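You operate a simulated robot arm through the tools that you are given. There is no shell and no other tool. Be economical: measure what you need, move in short steps, check, and stop when the job is done.

Carry out the task below with a simulated robot arm. There is one attempt and no reset: what you move stays moved.

TASK
Fetch the syrup bottle from the white table and stand it on top of the cream paper bundle on the white table. Then take the honey jar and put it on the band on the white table.
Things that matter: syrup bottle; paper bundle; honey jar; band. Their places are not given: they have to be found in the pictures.

It is judged by the outcome, as a careful person would: the job done as asked, and still so three seconds after it is handed in. It fails if anything else is knocked over, pushed out of place, dropped, spilled or broken.

THE ROBOT
A 6-joint arm with a two-finger parallel gripper, fixed in place. Base frame: the origin is at the foot of the arm, x ahead of it, y to its left, z up; the work surface is at about z = 0. Lengths are in mm, angles in rad, forces in N, time in s.
With the tool pointing down near the work surface it reaches from about 140 to 580 mm from the base axis. Its first joint turns from -1.152 to 1.152 rad. Payload 2.1 kg.
Tool frame: the origin (TCP) lies between the finger pads and is the grasp point; the fingertips stand 30 mm ahead of it; z points along the fingers, y is the line along which they close. The gripper opens to 94 mm. The fingers are 28 mm wide and 10 mm thick; the gripper's body (50 by 96 mm) begins 55 mm behind the TCP.
Orientation is that of the tool frame in the base frame, as [roll, pitch, yaw] about the fixed x, y, z axes, in that order (R = Rz(yaw) Ry(pitch) Rx(roll)). With the fingers straight down and closing along the base's y, the tool's x points along the base's -x, its y along +y and its z along -z.

THE INTERFACE
- The arm moves only by the tool nudge_tool. Its arguments are lists of equal length, an entry for each row: "xyz": the shift along the tool's x, y, z in units of 500 mm (1.0 is 500 mm), a list of three; "angular": the turn, a rotation vector about the tool's x, y, z in units of 60 degrees (1.0 is 60 degrees), a list of three; "jaw": the finger opening in cm, from 0 to 9.4. In form: {"xyz": [[dx, dy, dz], ...], "angular": [[wx, wy, wz], ...], "jaw": [jaw, ...]}. A call has 1 to 10 rows; each row is the pose to reach, as a shift and turn from the pose commanded when the call began, along the tool's axes at that moment. A call with a number of a shift or a turn outside -1 to 1 is refused whole. A row lasts 0.2 s, in which the tool goes at most 50 mm and 0.15 rad; a call with a longer step from one row to the next is refused whole, and so is a gripper value outside its range. A pose out of reach is approached as far as the arm can. The call stops where the force on the tool passes 40 N (or 10 N more than at its start, if that is more) or the arm is blocked; 0.2 s more then pass. The fingers move at their own pace (about 72 mm/s each) and stop on an object; they squeeze with about 36 N. The grip force told is the motor's: it shows also when the fingers shut on nothing. Time passes only in rows, and 0.2 s behind the last, so rows that repeat a pose let the fingers close. It gives the time, the measured TCP pose, the force on the tool (base axes), the opening and the grip force at its end, in the units of the frame above (readings bear some noise).
- Cameras (640 x 400 px; columns grow to the right, rows downward): "scene" is fixed at [68.3, -389.1, 472.7]; the picture's right is [0.59, -0.81, 0.00], its down [-0.55, -0.40, -0.73] and it looks along [0.59, 0.43, -0.68] (base axes); focal length 214 px, centre (320, 200). "wrist" rides on the gripper at [-37, 0, -58] in the tool frame; the picture's right is [0.00, -1.00, 0.00], its down [0.97, 0.00, -0.24] and it looks along [0.24, 0.00, 0.97] (tool axes); focal length 218 px, centre (320, 200).
- snapshot(camera): a new picture of that camera. No time passes.
- locate(camera, pixels): there is no depth. For up to 12 entries [column, row, z] of the newest picture of that camera ("zoom" is the newest enlarged one), the place [x, y] in the base frame at which the ray of that pixel passes the height z, good to about 3 mm. No time passes.
- zoom(camera, box): a new picture of the part [left, top, right, bottom] of that camera's present view, enlarged. No time passes.
- finish_job(): hands the job in; it is judged then, once.

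Work in short steps. Measure before you move; look again where a grasp or a placing could have gone wrong, and mend it. You have 80 turns and 38 pictures in all, those below and enlarged ones among them. Open the gripper and draw the arm clear of the work before you hand the job in, unless the task says otherwise; then end with one line.

The tools are called after "Request:" as name(argument=value, ...) on one line, values as JSON. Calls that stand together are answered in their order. nudge_tool: Moves the arm, as the interface text tells. Its arguments: {"type":"object","properties":{"xyz":{"type":"array"},"angular":{"type":"array"},"jaw":{"type":"array"}},"required":["xyz","angular","jaw"]} The other tools are called the same way: snapshot (camera) takes a picture; locate (camera, pixels) gives the place at which the rays of pixels pass given heights; zoom (camera, box) takes an enlarged picture of a part of a camera's view; finish_job () hands the job in.

At the start:

```text
clock: 0.0
ee_pos: [305.1, -115.4, 322.2]
orientation: [-3.141, 0.002, 3.141]
ft_force: [-0.5, 1.0, 0.0]
width: 93.9
gripper_force: 0.1
```

scene: 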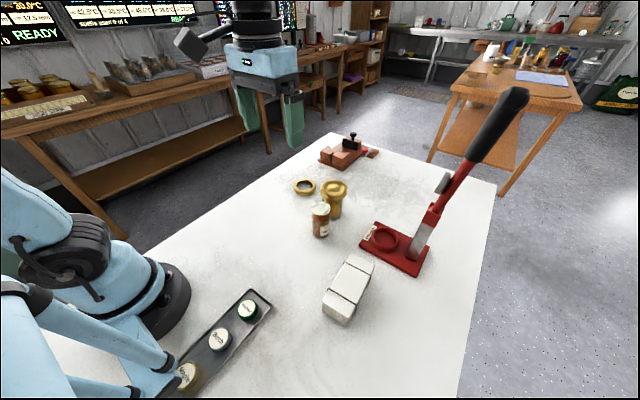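
wrist: 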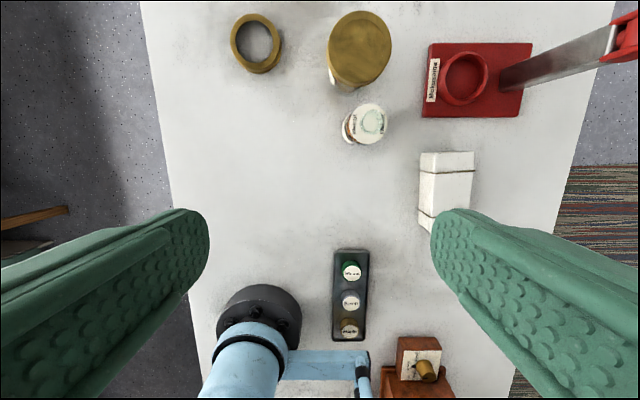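

The pictures show a small labelled bottle near (320,218), a mustard-lidded jar near (334,198), a gold ring near (304,187), a cream bundle near (348,290), and a tray with three caps. I enlarge the view to identify them.

Request:
zoom(camera="scene", box=[270, 130, 430, 330])

Request:
zoom(camera="scene", box=[160, 270, 290, 400])

Request:
zoom(camera="wrist", box=[220, 0, 540, 240])

```text
2.00 times, centred on (350, 230) of scene
```

zoom: 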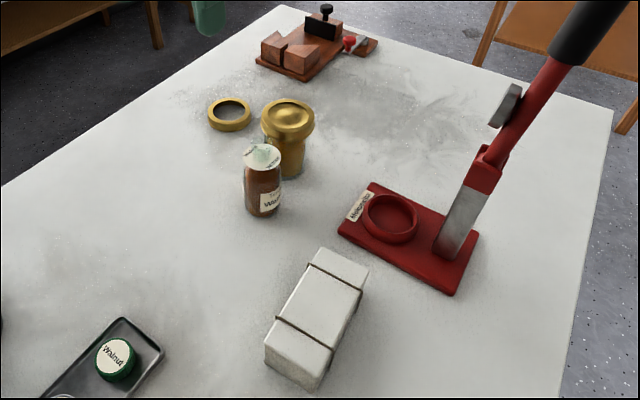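

```text
3.08 times, centred on (225, 335) of scene
```

zoom: 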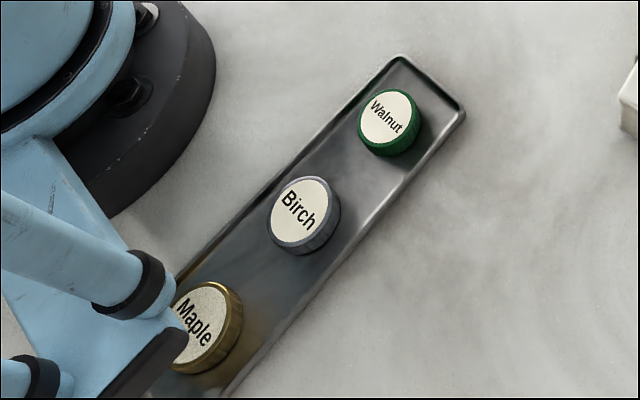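

```text
1.67 times, centred on (380, 120) of wrist
```

zoom: 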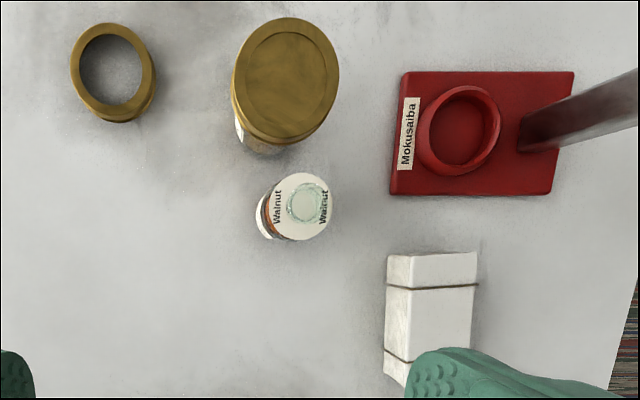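

Walnut syrup bottle: top at wrist (370,123) and scene (321,208). Gold-lidded honey jar: wrist (360,48), scene (335,186). The ring is the band and the cream block is the bundle. I compare heights across the two cameras.

Request:
locate(camera="wrist", pixels=[[369.8, 123, 50], [369.8, 123, 70], [369.8, 123, 90], [361, 47, 60], [361, 47, 80], [361, 47, 100], [255, 43, 0], [255, 43, 15], [420, 153.5, 40], [474, 152, 40], [419, 212, 40], [468, 80, 15]])

Request:
locate(camera="scene", pixels=[[321, 208, 50], [321, 208, 70], [321, 208, 90], [335, 186, 60], [335, 186, 80], [335, 186, 100], [304.5, 188, 0], [304.5, 185, 15], [349, 254, 40], [374, 265, 40], [322.5, 301, 40], [351, 313, 40]])

```text
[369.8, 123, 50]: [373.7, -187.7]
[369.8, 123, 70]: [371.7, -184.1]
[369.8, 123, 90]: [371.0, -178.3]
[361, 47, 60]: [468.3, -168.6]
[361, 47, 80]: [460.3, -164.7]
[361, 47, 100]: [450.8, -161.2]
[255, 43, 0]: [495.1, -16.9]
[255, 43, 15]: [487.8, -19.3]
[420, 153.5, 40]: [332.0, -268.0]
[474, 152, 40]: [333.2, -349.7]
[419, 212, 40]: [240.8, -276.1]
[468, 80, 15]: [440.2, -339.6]
```

```text
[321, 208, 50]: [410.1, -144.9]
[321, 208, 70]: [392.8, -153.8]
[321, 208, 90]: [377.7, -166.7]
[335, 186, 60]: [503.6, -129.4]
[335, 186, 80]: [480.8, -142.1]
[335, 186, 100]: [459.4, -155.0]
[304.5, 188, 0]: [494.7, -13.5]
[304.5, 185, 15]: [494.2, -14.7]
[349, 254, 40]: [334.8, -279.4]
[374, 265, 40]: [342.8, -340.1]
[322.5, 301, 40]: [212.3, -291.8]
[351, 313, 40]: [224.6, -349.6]
```

Estimates: bottle about (371,-175) and 98 tall, jar about (449,-160) and 108 tall, ring about (491,-17). The bundle centre is about (275,-315), 47 tall and turned slightly. I move above the bottle at z=250 and look again.

Request:
nudge_tool(xyz=[[-0.044, -0.04, 0.048], [-0.088, -0.08, 0.096], [-0.132, -0.119, 0.144], [-0.132, -0.119, 0.144]], angular=[[0, 0, 0], [0, 0, 0], [0, 0, 0], [0, 0, 0]], jaw=[9.4, 9.4, 9.4, 9.4])

Request:
snapshot(camera="wrist")

```text
clock: 1.0
ee_pos: [372.1, -173.9, 249.7]
orientation: [3.141, -0.001, 3.142]
ft_force: [0.0, -0.8, -0.2]
width: 94.0
gripper_force: 0.1
```

```text
32 pictures are left
```

wrist: 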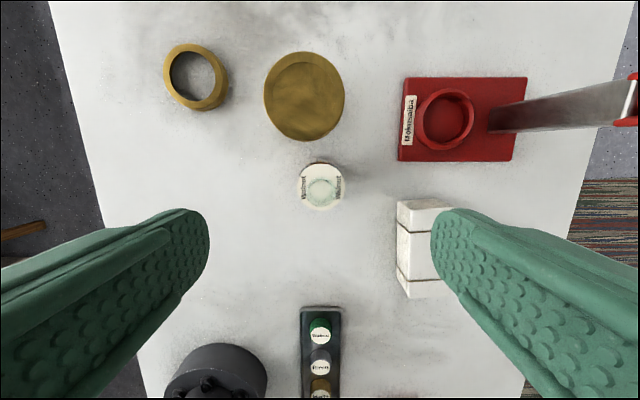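

The bottle is at (321,186) and the jar lid centre at (304,96). I locate these.

Request:
locate(camera="wrist", pixels=[[321, 187, 98], [299, 187, 98], [344, 187, 98], [304, 97, 107], [304, 97, 100], [263, 97, 107], [345, 97, 107], [196, 77, 10], [321, 187, 90], [304, 141, 107]])

Request:
zoom(camera="scene", box=[280, 150, 380, 250])

```text
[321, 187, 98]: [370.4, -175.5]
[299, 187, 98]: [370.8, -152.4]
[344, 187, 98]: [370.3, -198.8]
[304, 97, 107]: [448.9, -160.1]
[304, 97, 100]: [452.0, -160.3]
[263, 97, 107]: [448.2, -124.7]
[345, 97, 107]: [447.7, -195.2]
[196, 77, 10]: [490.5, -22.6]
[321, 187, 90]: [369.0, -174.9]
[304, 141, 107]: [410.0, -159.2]
```

```text
4.00 times, centred on (330, 200) of scene
```

zoom: 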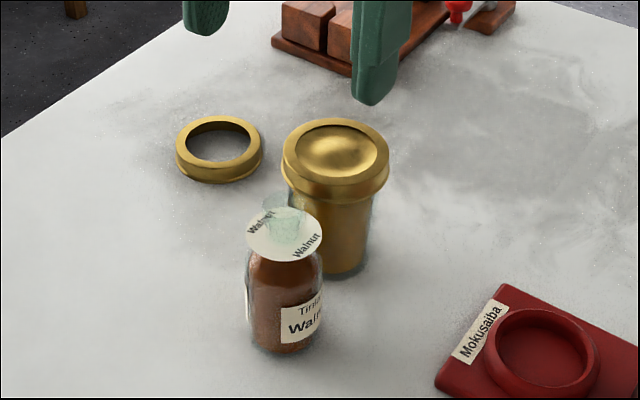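

The bottle's axis is at about (370.5,-175), with a stopper reaching roughly z=115–125. I lower straight down to TCP z=80, fingers either side of it and clear of the jar.

Request:
nudge_tool(xyz=[[0.002, -0.001, 0.08], [0.002, -0.001, 0.16], [0.002, -0.001, 0.22], [0.002, -0.001, 0.27], [0.002, -0.001, 0.31], [0.002, -0.001, 0.34], [0.002, -0.001, 0.34]], angular=[[0, 0, 0], [0, 0, 0], [0, 0, 0], [0, 0, 0], [0, 0, 0], [0, 0, 0], [0, 0, 0]], jaw=[9.4, 9.4, 9.4, 9.4, 9.4, 9.4, 9.4])

Request:
zoom(camera="scene", box=[260, 130, 400, 270])

```text
clock: 2.6
ee_pos: [370.4, -176.2, 79.4]
orientation: [3.141, 0.001, 3.141]
ft_force: [-0.1, -0.6, -0.4]
width: 94.2
gripper_force: 0.1
```

```text
2.86 times, centred on (330, 200) of scene
```

zoom: 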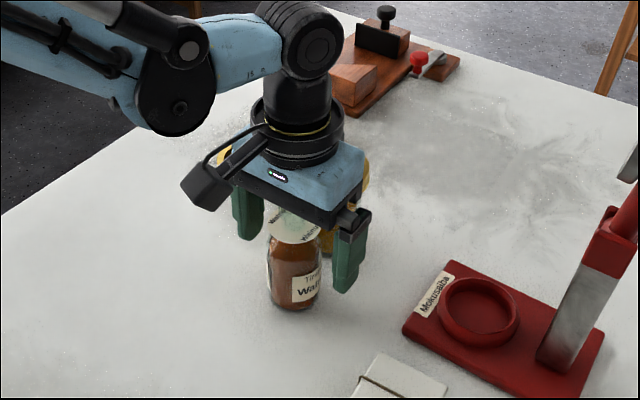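

The fingers straddle the bottle body with no contact. I close on it.

Request:
nudge_tool(xyz=[[0, 0, 0], [0, 0, 0], [0, 0, 0], [0, 0, 0], [0, 0, 0]], angular=[[0, 0, 0], [0, 0, 0], [0, 0, 0], [0, 0, 0], [0, 0, 0]], jaw=[7, 5.5, 4, 3, 3])

```text
clock: 3.8
ee_pos: [371.3, -174.7, 79.6]
orientation: [-3.141, 0.001, -3.141]
ft_force: [0.1, 0.1, -0.2]
width: 49.1
gripper_force: 35.9
```

The grip holds at 49 mm width. I lift 130 mm and check.

Request:
nudge_tool(xyz=[[0, 0, -0.03], [0, 0, -0.08], [0, 0, -0.14], [0, 0, -0.2], [0, 0, -0.26], [0, 0, -0.26]], angular=[[0, 0, 0], [0, 0, 0], [0, 0, 0], [0, 0, 0], [0, 0, 0], [0, 0, 0]], jaw=[3, 3, 3, 3, 3, 3])

Request:
snapshot(camera="scene")

Request:
zoom(camera="wrist", box=[300, 100, 620, 340])

```text
clock: 5.2
ee_pos: [369.0, -175.8, 208.7]
orientation: [-3.141, 0.002, -3.141]
ft_force: [-1.5, -0.2, -1.7]
width: 49.3
gripper_force: 36.0
```

```text
29 pictures are left
```

scene: 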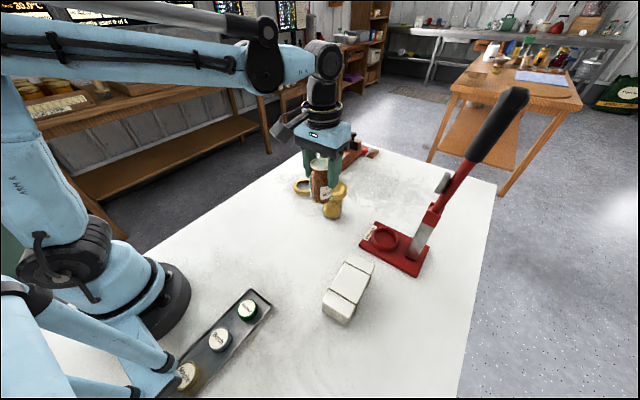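

```text
1.67 times, centred on (460, 220) of wrist
```

zoom: 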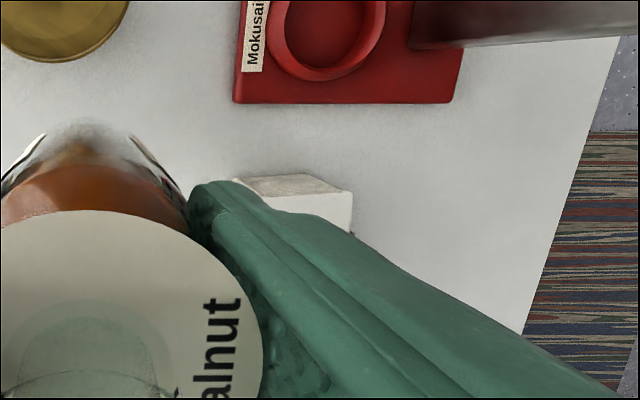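

The bottle is upright in the grip. I enlarge the bundle to measure its top and height.

Request:
zoom(camera="scene", box=[300, 240, 400, 340])

```text
4.00 times, centred on (350, 290) of scene
```

zoom: 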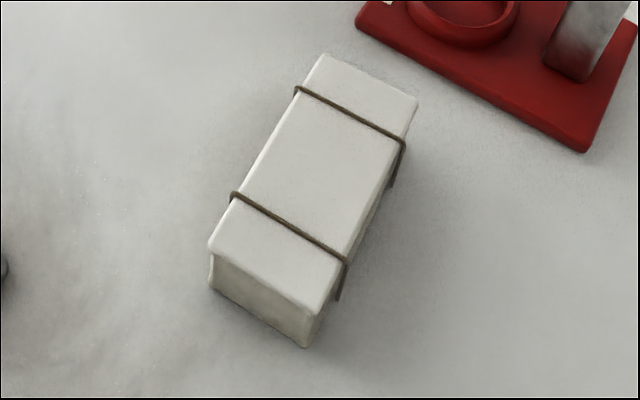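

Request:
locate(camera="zoom", pixels=[[210, 288, 0], [306, 347, 0], [208, 247, 30], [318, 312, 30], [208, 247, 40], [318, 312, 40], [321, 55, 35], [417, 97, 35], [208, 247, 35], [318, 312, 35], [316, 183, 35], [316, 183, 45]])

```text
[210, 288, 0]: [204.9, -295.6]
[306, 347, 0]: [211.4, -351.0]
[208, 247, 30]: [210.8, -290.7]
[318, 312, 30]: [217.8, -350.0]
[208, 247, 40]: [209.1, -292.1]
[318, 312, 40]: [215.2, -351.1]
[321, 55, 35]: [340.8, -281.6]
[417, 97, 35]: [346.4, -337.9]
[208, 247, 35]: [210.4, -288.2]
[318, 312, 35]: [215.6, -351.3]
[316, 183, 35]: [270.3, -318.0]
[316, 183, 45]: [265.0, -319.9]
```

Bundle top: centre about (273,-317), height about 47, roughly 127 × 57. I carry the bottle level to above that point.

Request:
nudge_tool(xyz=[[0.035, -0.05, 0], [0.08, -0.117, 0], [0.125, -0.183, 0], [0.165, -0.242, 0], [0.188, -0.275, 0], [0.194, -0.284, 0], [0.194, -0.284, 0]], angular=[[0, 0, 0], [0, 0, 0], [0, 0, 0], [0, 0, 0], [0, 0, 0], [0, 0, 0], [0, 0, 0]], jaw=[3, 3, 3, 3, 3, 3, 3])

Request:
zoom(camera="scene", box=[270, 180, 430, 340])

Request:
snapshot(camera="wrist")

```text
clock: 6.8
ee_pos: [274.7, -317.5, 209.7]
orientation: [3.141, 0.003, 3.141]
ft_force: [-0.5, -0.1, -2.6]
width: 49.5
gripper_force: 35.9
```

```text
2.50 times, centred on (350, 260) of scene
```

zoom: 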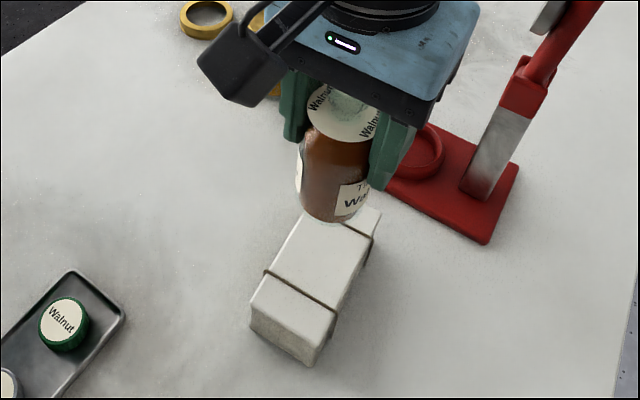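

```text
25 pictures are left
```

wrist: 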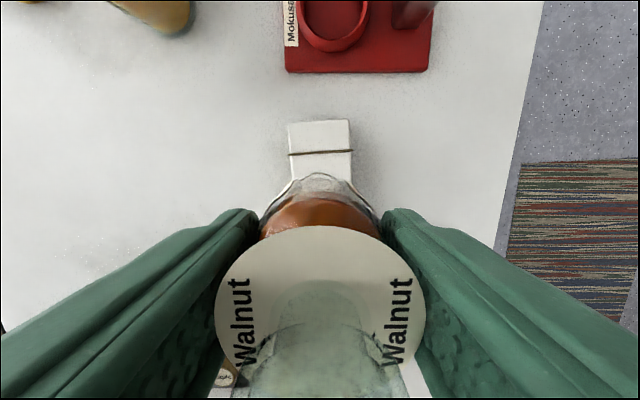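

Both views show the bottle over the bundle, whose far edge spans wrist (288,124)–(350,119). I check that against z=47.

Request:
locate(camera="wrist", pixels=[[288, 124, 47], [350, 119, 47], [290, 155, 47], [354, 151, 47], [288, 124, 40], [350, 119, 40]])

```text
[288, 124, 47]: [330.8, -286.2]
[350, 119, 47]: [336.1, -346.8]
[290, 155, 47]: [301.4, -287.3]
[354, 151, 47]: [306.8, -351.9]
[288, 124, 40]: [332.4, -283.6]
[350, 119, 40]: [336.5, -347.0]
```

The edges agree to a few mm, so I shift 2 mm in -y and lower to about 6 mm above contact.

Request:
nudge_tool(xyz=[[0.002, -0.004, 0.05], [0.002, -0.004, 0.1], [0.002, -0.004, 0.14], [0.002, -0.004, 0.152], [0.002, -0.004, 0.152]], angular=[[0, 0, 0], [0, 0, 0], [0, 0, 0], [0, 0, 0], [0, 0, 0]], jaw=[3, 3, 3, 3, 3])

Request:
zoom(camera="scene", box=[300, 220, 400, 320])

```text
clock: 8.0
ee_pos: [272.7, -320.0, 134.8]
orientation: [-3.141, 0.002, 3.141]
ft_force: [0.9, -0.4, -2.4]
width: 49.4
gripper_force: 35.2
```

```text
4.00 times, centred on (350, 270) of scene
```

zoom: 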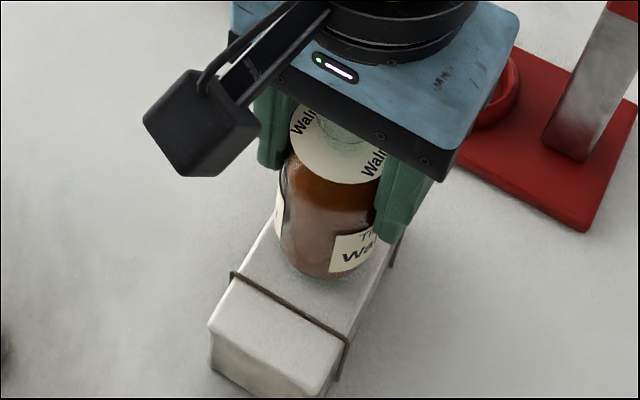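

The bottle hovers just over the top, between the strings. I creep down and read the force.

Request:
nudge_tool(xyz=[[0, 0, 0.003], [0, 0, 0.006], [0, 0, 0.009], [0, 0, 0.012], [0, 0, 0.012]], angular=[[0, 0, 0], [0, 0, 0], [0, 0, 0], [0, 0, 0], [0, 0, 0]], jaw=[3, 3, 3, 3, 3])

```text
clock: 9.2
ee_pos: [272.7, -321.0, 128.3]
orientation: [-3.14, 0.002, -3.141]
ft_force: [1.5, 1.7, 22.8]
width: 49.2
gripper_force: 36.0
```

Contact with 23 N upward, so I back off a touch and re-read.

Request:
nudge_tool(xyz=[[0, 0, -0.001], [0, 0, -0.002], [0, 0, -0.002]], angular=[[0, 0, 0], [0, 0, 0], [0, 0, 0]], jaw=[3, 3, 3])

```text
clock: 10.0
ee_pos: [271.6, -321.1, 129.5]
orientation: [3.141, 0.001, 3.142]
ft_force: [-0.1, -0.5, 6.5]
width: 49.1
gripper_force: 35.6
```

It now rests lightly at 6.5 N. I open the fingers in place.

Request:
nudge_tool(xyz=[[0, 0, 0], [0, 0, 0], [0, 0, 0], [0, 0, 0], [0, 0, 0]], angular=[[0, 0, 0], [0, 0, 0], [0, 0, 0], [0, 0, 0], [0, 0, 0]], jaw=[5.4, 6.5, 8, 9, 9])

Request:
zoom(camera="scene", box=[300, 220, 400, 320])

```text
clock: 11.2
ee_pos: [273.7, -320.0, 129.8]
orientation: [-3.14, 0.003, 3.142]
ft_force: [-0.2, 0.2, 0.2]
width: 90.0
gripper_force: 0.1
```

```text
4.00 times, centred on (350, 270) of scene
```

zoom: 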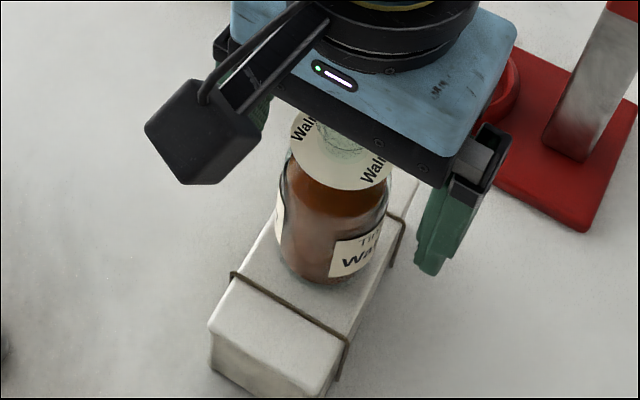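

The bottle stands by itself on the bundle. I rise straight up, then look at the jar and ring.

Request:
nudge_tool(xyz=[[0, 0, -0.04], [0, 0, -0.1], [0, 0, -0.18], [0, 0, -0.26], [0, 0, -0.28], [0, 0, -0.28]], angular=[[0, 0, 0], [0, 0, 0], [0, 0, 0], [0, 0, 0], [0, 0, 0], [0, 0, 0]], jaw=[9.2, 9.4, 9.4, 9.4, 9.4, 9.4])

Request:
nudge_tool(xyz=[[-0.06, 0.055, 0], [-0.12, 0.11, 0], [-0.18, 0.165, 0], [-0.18, 0.165, 0]], angular=[[0, 0, 0], [0, 0, 0], [0, 0, 0], [0, 0, 0]], jaw=[9.4, 9.4, 9.4, 9.4])

Request:
snapshot(camera="scene")

Request:
snapshot(camera="wrist")

Request:
zoom(camera="scene", box=[285, 165, 365, 225])

```text
clock: 12.6
ee_pos: [272.9, -320.1, 270.3]
orientation: [3.14, 0.001, 3.141]
ft_force: [1.1, 0.1, -0.1]
width: 93.8
gripper_force: 0.0
```

```text
clock: 13.6
ee_pos: [366.2, -235.0, 266.2]
orientation: [-3.141, 0.001, -3.141]
ft_force: [0.4, -0.3, 0.3]
width: 94.1
gripper_force: 0.0
```

```text
22 pictures are left
```

scene: 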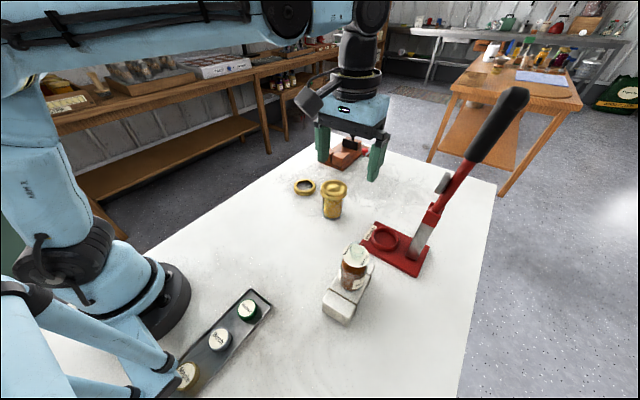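

```text
21 pictures are left
```

wrist: 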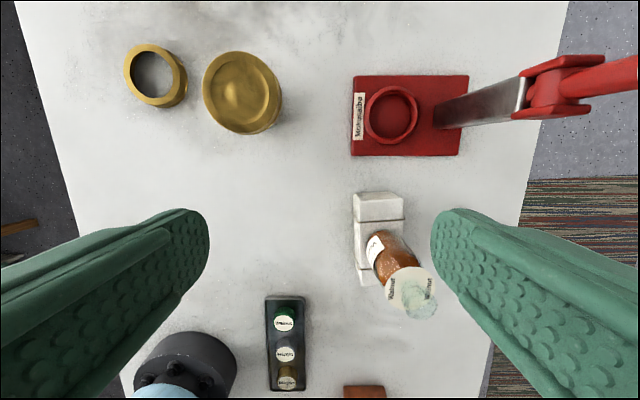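

```text
6.67 times, centred on (325, 195) of scene
```

zoom: 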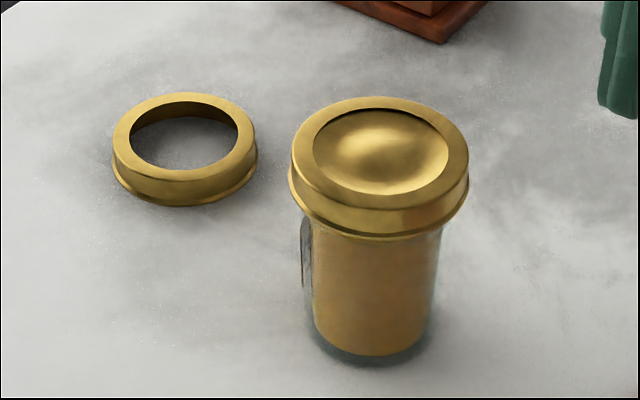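

The jar base looks about 58 mm across and the ring's opening about 55, so the jar can rest on it. I hover the wrist camera over the ring to fix its centre.

Request:
nudge_tool(xyz=[[-0.03, 0.074, 0], [-0.065, 0.16, 0], [-0.1, 0.246, 0], [-0.135, 0.332, 0], [-0.165, 0.406, 0], [-0.176, 0.432, 0.01], [-0.176, 0.432, 0.01]], angular=[[0, 0, 0], [0, 0, 0], [0, 0, 0], [0, 0, 0], [0, 0, 0], [0, 0, 0], [0, 0, 0]], jaw=[9.4, 9.4, 9.4, 9.4, 9.4, 9.4, 9.4])

Request:
snapshot(camera="wrist")

```text
clock: 15.2
ee_pos: [451.4, -20.0, 263.3]
orientation: [-3.14, 0.002, 3.141]
ft_force: [-0.1, 1.0, -0.3]
width: 93.8
gripper_force: 0.0
```

```text
19 pictures are left
```

wrist: 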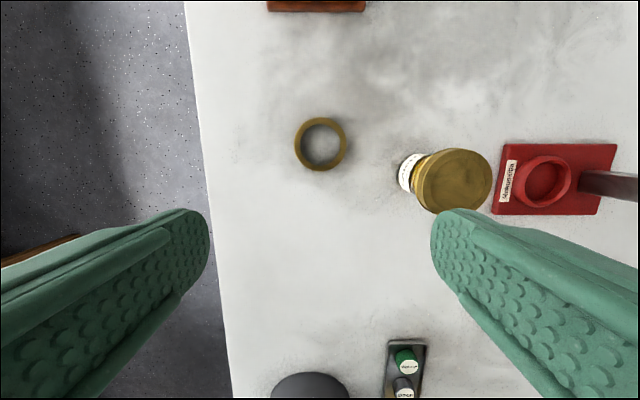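

Request:
zoom(camera="wrist", box=[270, 100, 370, 190])

```text
4.44 times, centred on (320, 145) of wrist
```

zoom: 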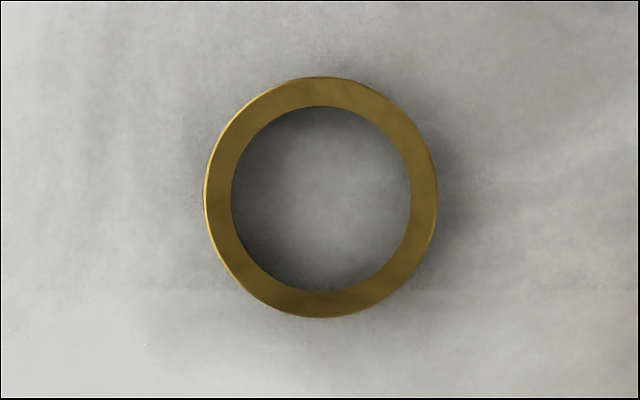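

The ring's hole is centred at zoom (321,197), so I locate its centre and edges.

Request:
locate(camera="zoom", pixels=[[321, 197, 18], [231, 197, 18], [411, 197, 18], [321, 106, 18], [321, 290, 18], [204, 197, 18], [438, 197, 18], [321, 77, 18], [321, 318, 18], [321, 197, 12]])

```text
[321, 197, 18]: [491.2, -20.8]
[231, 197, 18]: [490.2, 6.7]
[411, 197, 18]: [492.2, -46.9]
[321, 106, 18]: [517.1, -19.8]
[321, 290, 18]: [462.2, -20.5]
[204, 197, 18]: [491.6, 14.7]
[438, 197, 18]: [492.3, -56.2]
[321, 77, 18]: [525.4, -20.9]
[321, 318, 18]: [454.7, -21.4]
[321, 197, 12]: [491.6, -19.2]
```

The ring centre is (491,-20.5), with a 54 mm hole and 71 mm outside. I go above the jar at (449,-160) and recheck its lid.

Request:
nudge_tool(xyz=[[0.001, -0.07, 0], [0.003, -0.15, 0], [0.005, -0.23, 0.03], [0.005, -0.28, 0.07], [0.005, -0.28, 0.07]], angular=[[0, 0, 0], [0, 0, 0], [0, 0, 0], [0, 0, 0], [0, 0, 0]], jaw=[9.4, 9.4, 9.4, 9.4, 9.4])

Request:
snapshot(camera="wrist")

```text
clock: 16.4
ee_pos: [446.6, -163.1, 226.5]
orientation: [3.141, 0.002, -3.141]
ft_force: [0.1, -0.2, 0.0]
width: 94.0
gripper_force: 0.1
```

```text
17 pictures are left
```

wrist: 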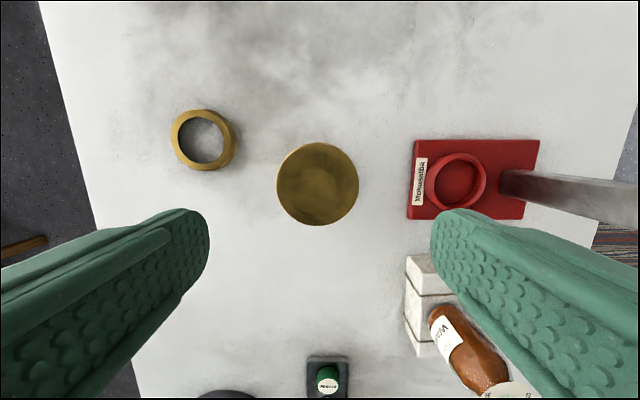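

Request:
locate(camera="wrist", pixels=[[318, 184, 107], [276, 184, 107], [359, 184, 107], [318, 142, 107], [318, 226, 107]])

```text
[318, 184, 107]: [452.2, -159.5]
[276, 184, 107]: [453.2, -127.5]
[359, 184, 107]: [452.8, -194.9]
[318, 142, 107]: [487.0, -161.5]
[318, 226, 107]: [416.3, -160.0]
```

The lid centre is about (451,-160.5). I lower to just above it and take a settled reading before straddling the lid.

Request:
nudge_tool(xyz=[[-0.006, 0.003, 0.06], [-0.006, 0.003, 0.12], [-0.006, 0.003, 0.15], [-0.006, 0.003, 0.15], [-0.006, 0.003, 0.15]], angular=[[0, 0, 0], [0, 0, 0], [0, 0, 0], [0, 0, 0], [0, 0, 0]], jaw=[9.4, 9.4, 9.4, 9.4, 9.4])

Request:
snapshot(camera="wrist")

```text
clock: 17.6
ee_pos: [451.3, -160.0, 153.1]
orientation: [-3.141, 0.002, 3.141]
ft_force: [-0.4, -0.7, 0.2]
width: 93.8
gripper_force: 0.0
```

```text
16 pictures are left
```

wrist: 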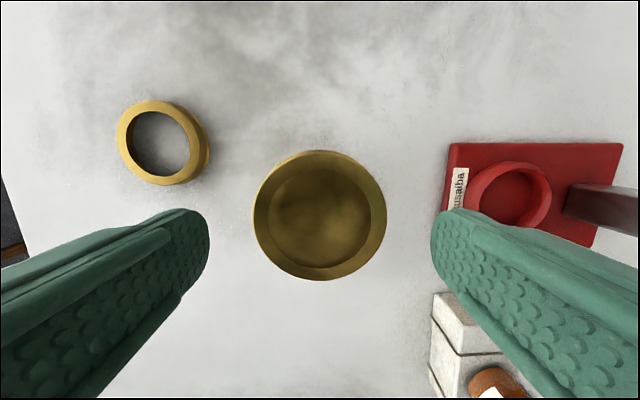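

The lid is centred between the fingers at (320,215). I lower to TCP z=98, level with the lid rim, and close.

Request:
nudge_tool(xyz=[[0, 0, 0.04], [0, 0, 0.08], [0, 0, 0.11], [0, 0, 0.11], [0, 0, 0.11], [0, 0, 0.11], [0, 0, 0.11], [0, 0, 0.11]], angular=[[0, 0, 0], [0, 0, 0], [0, 0, 0], [0, 0, 0], [0, 0, 0], [0, 0, 0], [0, 0, 0], [0, 0, 0]], jaw=[9.4, 9.4, 9.4, 9.4, 7.5, 6, 5, 5])

```text
clock: 19.4
ee_pos: [452.3, -160.5, 97.4]
orientation: [3.141, 0.002, -3.139]
ft_force: [0.1, -0.5, -2.4]
width: 75.3
gripper_force: 36.1
```

Gripped at 75 mm, the lid's flange. I lift a little and check.

Request:
nudge_tool(xyz=[[0, 0, -0.02], [0, 0, -0.05], [0, 0, -0.09], [0, 0, -0.12], [0, 0, -0.12]], angular=[[0, 0, 0], [0, 0, 0], [0, 0, 0], [0, 0, 0], [0, 0, 0]], jaw=[5, 5, 5, 5, 5])

Request:
zoom(camera="scene", box=[270, 130, 390, 230])

```text
clock: 20.6
ee_pos: [453.3, -159.2, 159.1]
orientation: [3.141, 0.001, 3.141]
ft_force: [0.9, -0.3, -4.8]
width: 75.8
gripper_force: 36.1
```

```text
4.00 times, centred on (330, 180) of scene
```

zoom: 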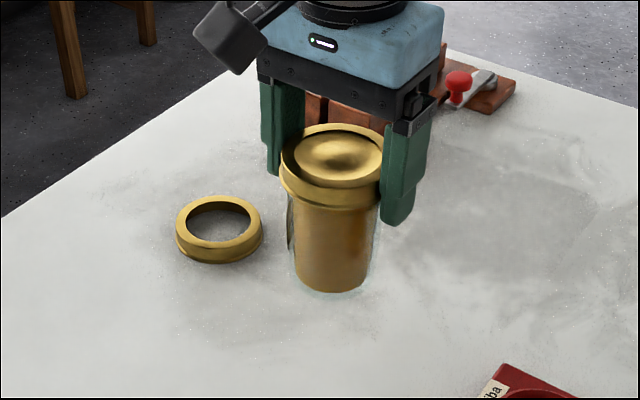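

The jar hangs upright. I carry it to above the ring centre at (491,-20.5).

Request:
nudge_tool(xyz=[[-0.015, 0.05, 0], [-0.035, 0.13, 0], [-0.06, 0.21, 0], [-0.075, 0.265, 0], [-0.078, 0.279, 0], [-0.078, 0.279, 0], [-0.078, 0.279, 0]], angular=[[0, 0, 0], [0, 0, 0], [0, 0, 0], [0, 0, 0], [0, 0, 0], [0, 0, 0], [0, 0, 0]], jaw=[5, 5, 5, 5, 5, 5, 5])

Request:
zoom(camera="scene", box=[250, 120, 370, 220])

```text
clock: 22.2
ee_pos: [490.7, -19.8, 159.2]
orientation: [-3.14, 0.0, 3.141]
ft_force: [-1.1, -0.8, -4.6]
width: 75.6
gripper_force: 35.7
```

```text
4.00 times, centred on (310, 170) of scene
```

zoom: 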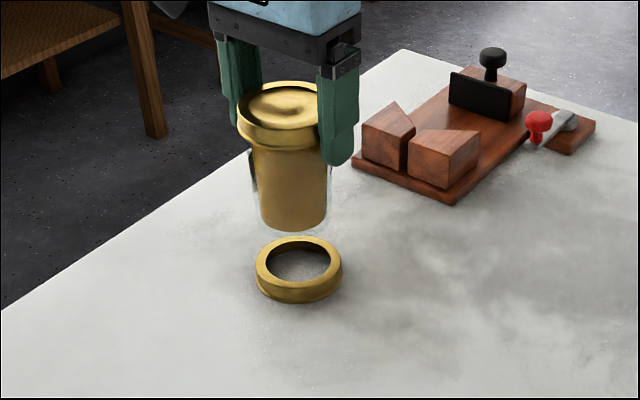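

It is aligned over the ring. I lower until the base is a few mm above the ring.

Request:
nudge_tool(xyz=[[0, 0, 0.03], [0, 0, 0.06], [0, 0, 0.074], [0, 0, 0.074]], angular=[[0, 0, 0], [0, 0, 0], [0, 0, 0], [0, 0, 0]], jaw=[5, 5, 5, 5])

Request:
zoom(camera="scene", box=[265, 150, 345, 210])

```text
clock: 23.2
ee_pos: [490.9, -20.9, 122.1]
orientation: [3.141, -0.001, 3.14]
ft_force: [-0.4, 0.1, -3.9]
width: 76.0
gripper_force: 36.3
```

```text
6.67 times, centred on (305, 180) of scene
```

zoom: 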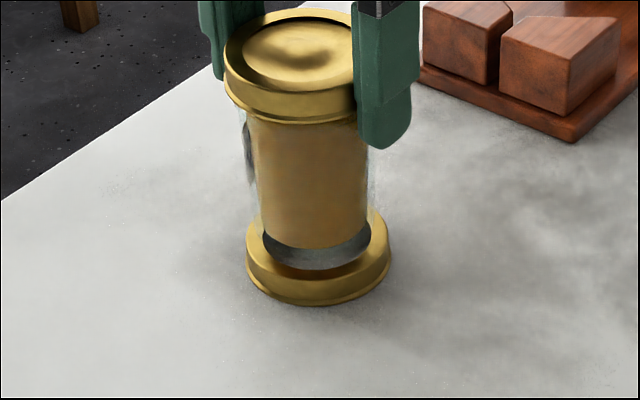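

The glass base is wider than the hole and centred, so I creep down and watch the force.

Request:
nudge_tool(xyz=[[0, 0, 0.002], [0, 0, 0.004], [0, 0, 0.006], [0, 0, 0.008], [0, 0, 0.008]], angular=[[0, 0, 0], [0, 0, 0], [0, 0, 0], [0, 0, 0], [0, 0, 0]], jaw=[5, 5, 5, 5, 5])

```text
clock: 24.4
ee_pos: [490.7, -20.2, 117.9]
orientation: [-3.141, 0.003, -3.141]
ft_force: [-0.3, -0.3, -4.2]
width: 75.7
gripper_force: 36.3
```

Request:
nudge_tool(xyz=[[0, 0, 0.0015], [0, 0, 0.003], [0, 0, 0.0045], [0, 0, 0.0045]], angular=[[0, 0, 0], [0, 0, 0], [0, 0, 0], [0, 0, 0]], jaw=[5, 5, 5, 5])

```text
clock: 25.4
ee_pos: [490.4, -21.0, 115.5]
orientation: [-3.141, 0.002, 3.141]
ft_force: [-0.3, -0.1, -4.4]
width: 75.4
gripper_force: 35.9
```

Still hanging freely (-4.4 N), so I continue in small steps.

Request:
nudge_tool(xyz=[[0, 0, 0.0015], [0, 0, 0.003], [0, 0, 0.0045], [0, 0, 0.0045]], angular=[[0, 0, 0], [0, 0, 0], [0, 0, 0], [0, 0, 0]], jaw=[5, 5, 5, 5])

```text
clock: 26.4
ee_pos: [490.9, -20.4, 112.9]
orientation: [3.141, 0.0, 3.141]
ft_force: [-0.4, -0.8, -1.1]
width: 75.4
gripper_force: 35.8
```

Contact is starting, with the base at about z=15. I go 0.5 mm more.

Request:
nudge_tool(xyz=[[0, 0, 0.001], [0, 0, 0.001], [0, 0, 0.001]], angular=[[0, 0, 0], [0, 0, 0], [0, 0, 0]], jaw=[5, 5, 5])

Request:
zoom(camera="scene", box=[265, 150, 345, 210])

```text
clock: 27.2
ee_pos: [490.4, -20.1, 113.4]
orientation: [3.14, 0.001, -3.14]
ft_force: [-0.5, 0.2, -0.4]
width: 75.6
gripper_force: 35.8
```

```text
6.67 times, centred on (305, 180) of scene
```

zoom: 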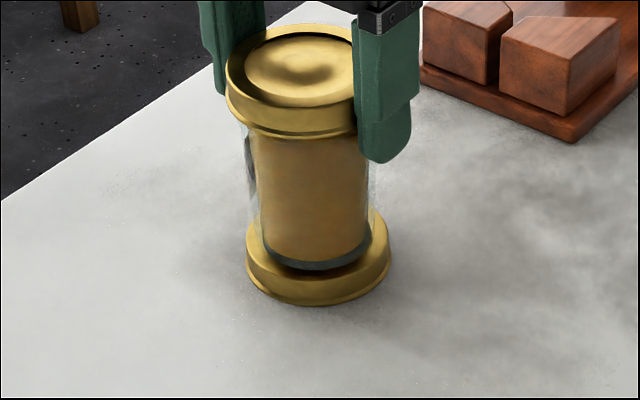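

Most of the weight is carried by the ring. I press a further 0.5 mm to seat it.

Request:
nudge_tool(xyz=[[0, 0, 0.001], [0, 0, 0.0015], [0, 0, 0.0015]], angular=[[0, 0, 0], [0, 0, 0], [0, 0, 0]], jaw=[5, 5, 5])

```text
clock: 28.0
ee_pos: [491.9, -20.3, 113.3]
orientation: [-3.14, 0.0, 3.14]
ft_force: [-0.4, -0.7, 0.9]
width: 75.7
gripper_force: 36.1
```

It is seated, with net upward force. I release gently.

Request:
nudge_tool(xyz=[[0, 0, 0], [0, 0, 0], [0, 0, 0], [0, 0, 0], [0, 0, 0]], angular=[[0, 0, 0], [0, 0, 0], [0, 0, 0], [0, 0, 0], [0, 0, 0]], jaw=[7.8, 8.2, 8.8, 9.4, 9.4])

Request:
zoom(camera="scene", box=[265, 150, 345, 210])

```text
clock: 29.2
ee_pos: [491.3, -20.1, 113.6]
orientation: [3.141, 0.002, 3.141]
ft_force: [-0.2, -0.6, -0.2]
width: 94.0
gripper_force: 0.2
```

```text
6.67 times, centred on (305, 180) of scene
```

zoom: 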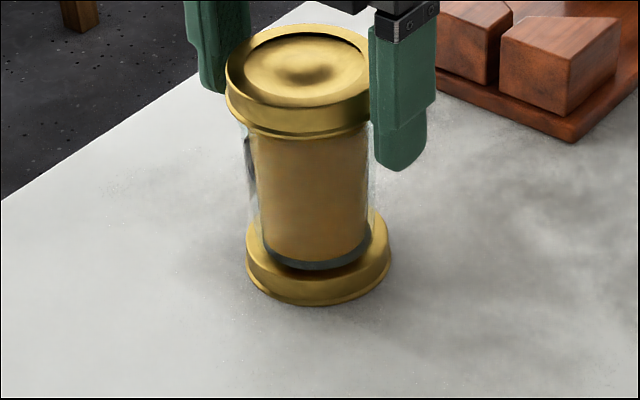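

The jar stands on the ring. I draw straight up, then back, and look over the whole scene.

Request:
nudge_tool(xyz=[[0, 0, -0.04], [0, 0, -0.1], [0, 0, -0.18], [0, 0, -0.26], [0, 0, -0.34], [0.08, 0, -0.36], [0.16, 0, -0.36], [0.24, 0, -0.36], [0.24, 0, -0.36]], angular=[[0, 0, 0], [0, 0, 0], [0, 0, 0], [0, 0, 0], [0, 0, 0], [0, 0, 0], [0, 0, 0], [0, 0, 0], [0, 0, 0]], jaw=[9.4, 9.4, 9.4, 9.4, 9.4, 9.4, 9.4, 9.4, 9.4])

Request:
snapshot(camera="scene")

Request:
snapshot(camera="wrist")

```text
clock: 31.2
ee_pos: [368.7, -21.2, 292.5]
orientation: [3.14, 0.002, -3.141]
ft_force: [-1.1, 0.3, 0.3]
width: 94.0
gripper_force: 0.1
```

```text
10 pictures are left
```

scene: 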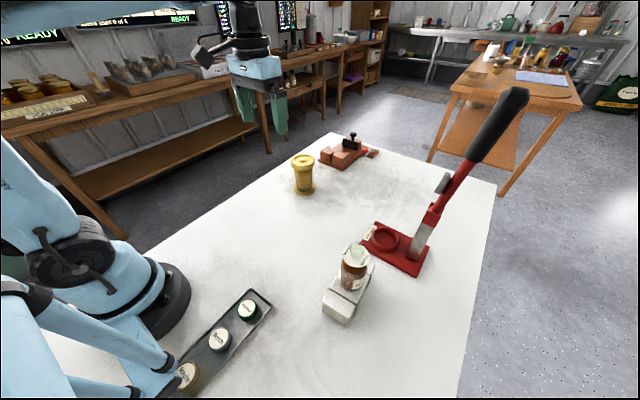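

```text
9 pictures are left
```

wrist: 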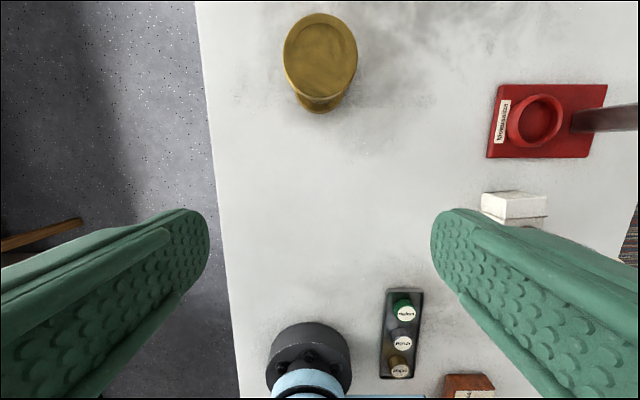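

Bottle and jar both stand as asked, nothing else has moved, and the gripper is open and clear.

Request:
finish_job()

```text
The job is handed in.
```

The syrup bottle is standing on the cream paper bundle, the honey jar is standing on the band, and the last pictures show nothing else on the table moved.
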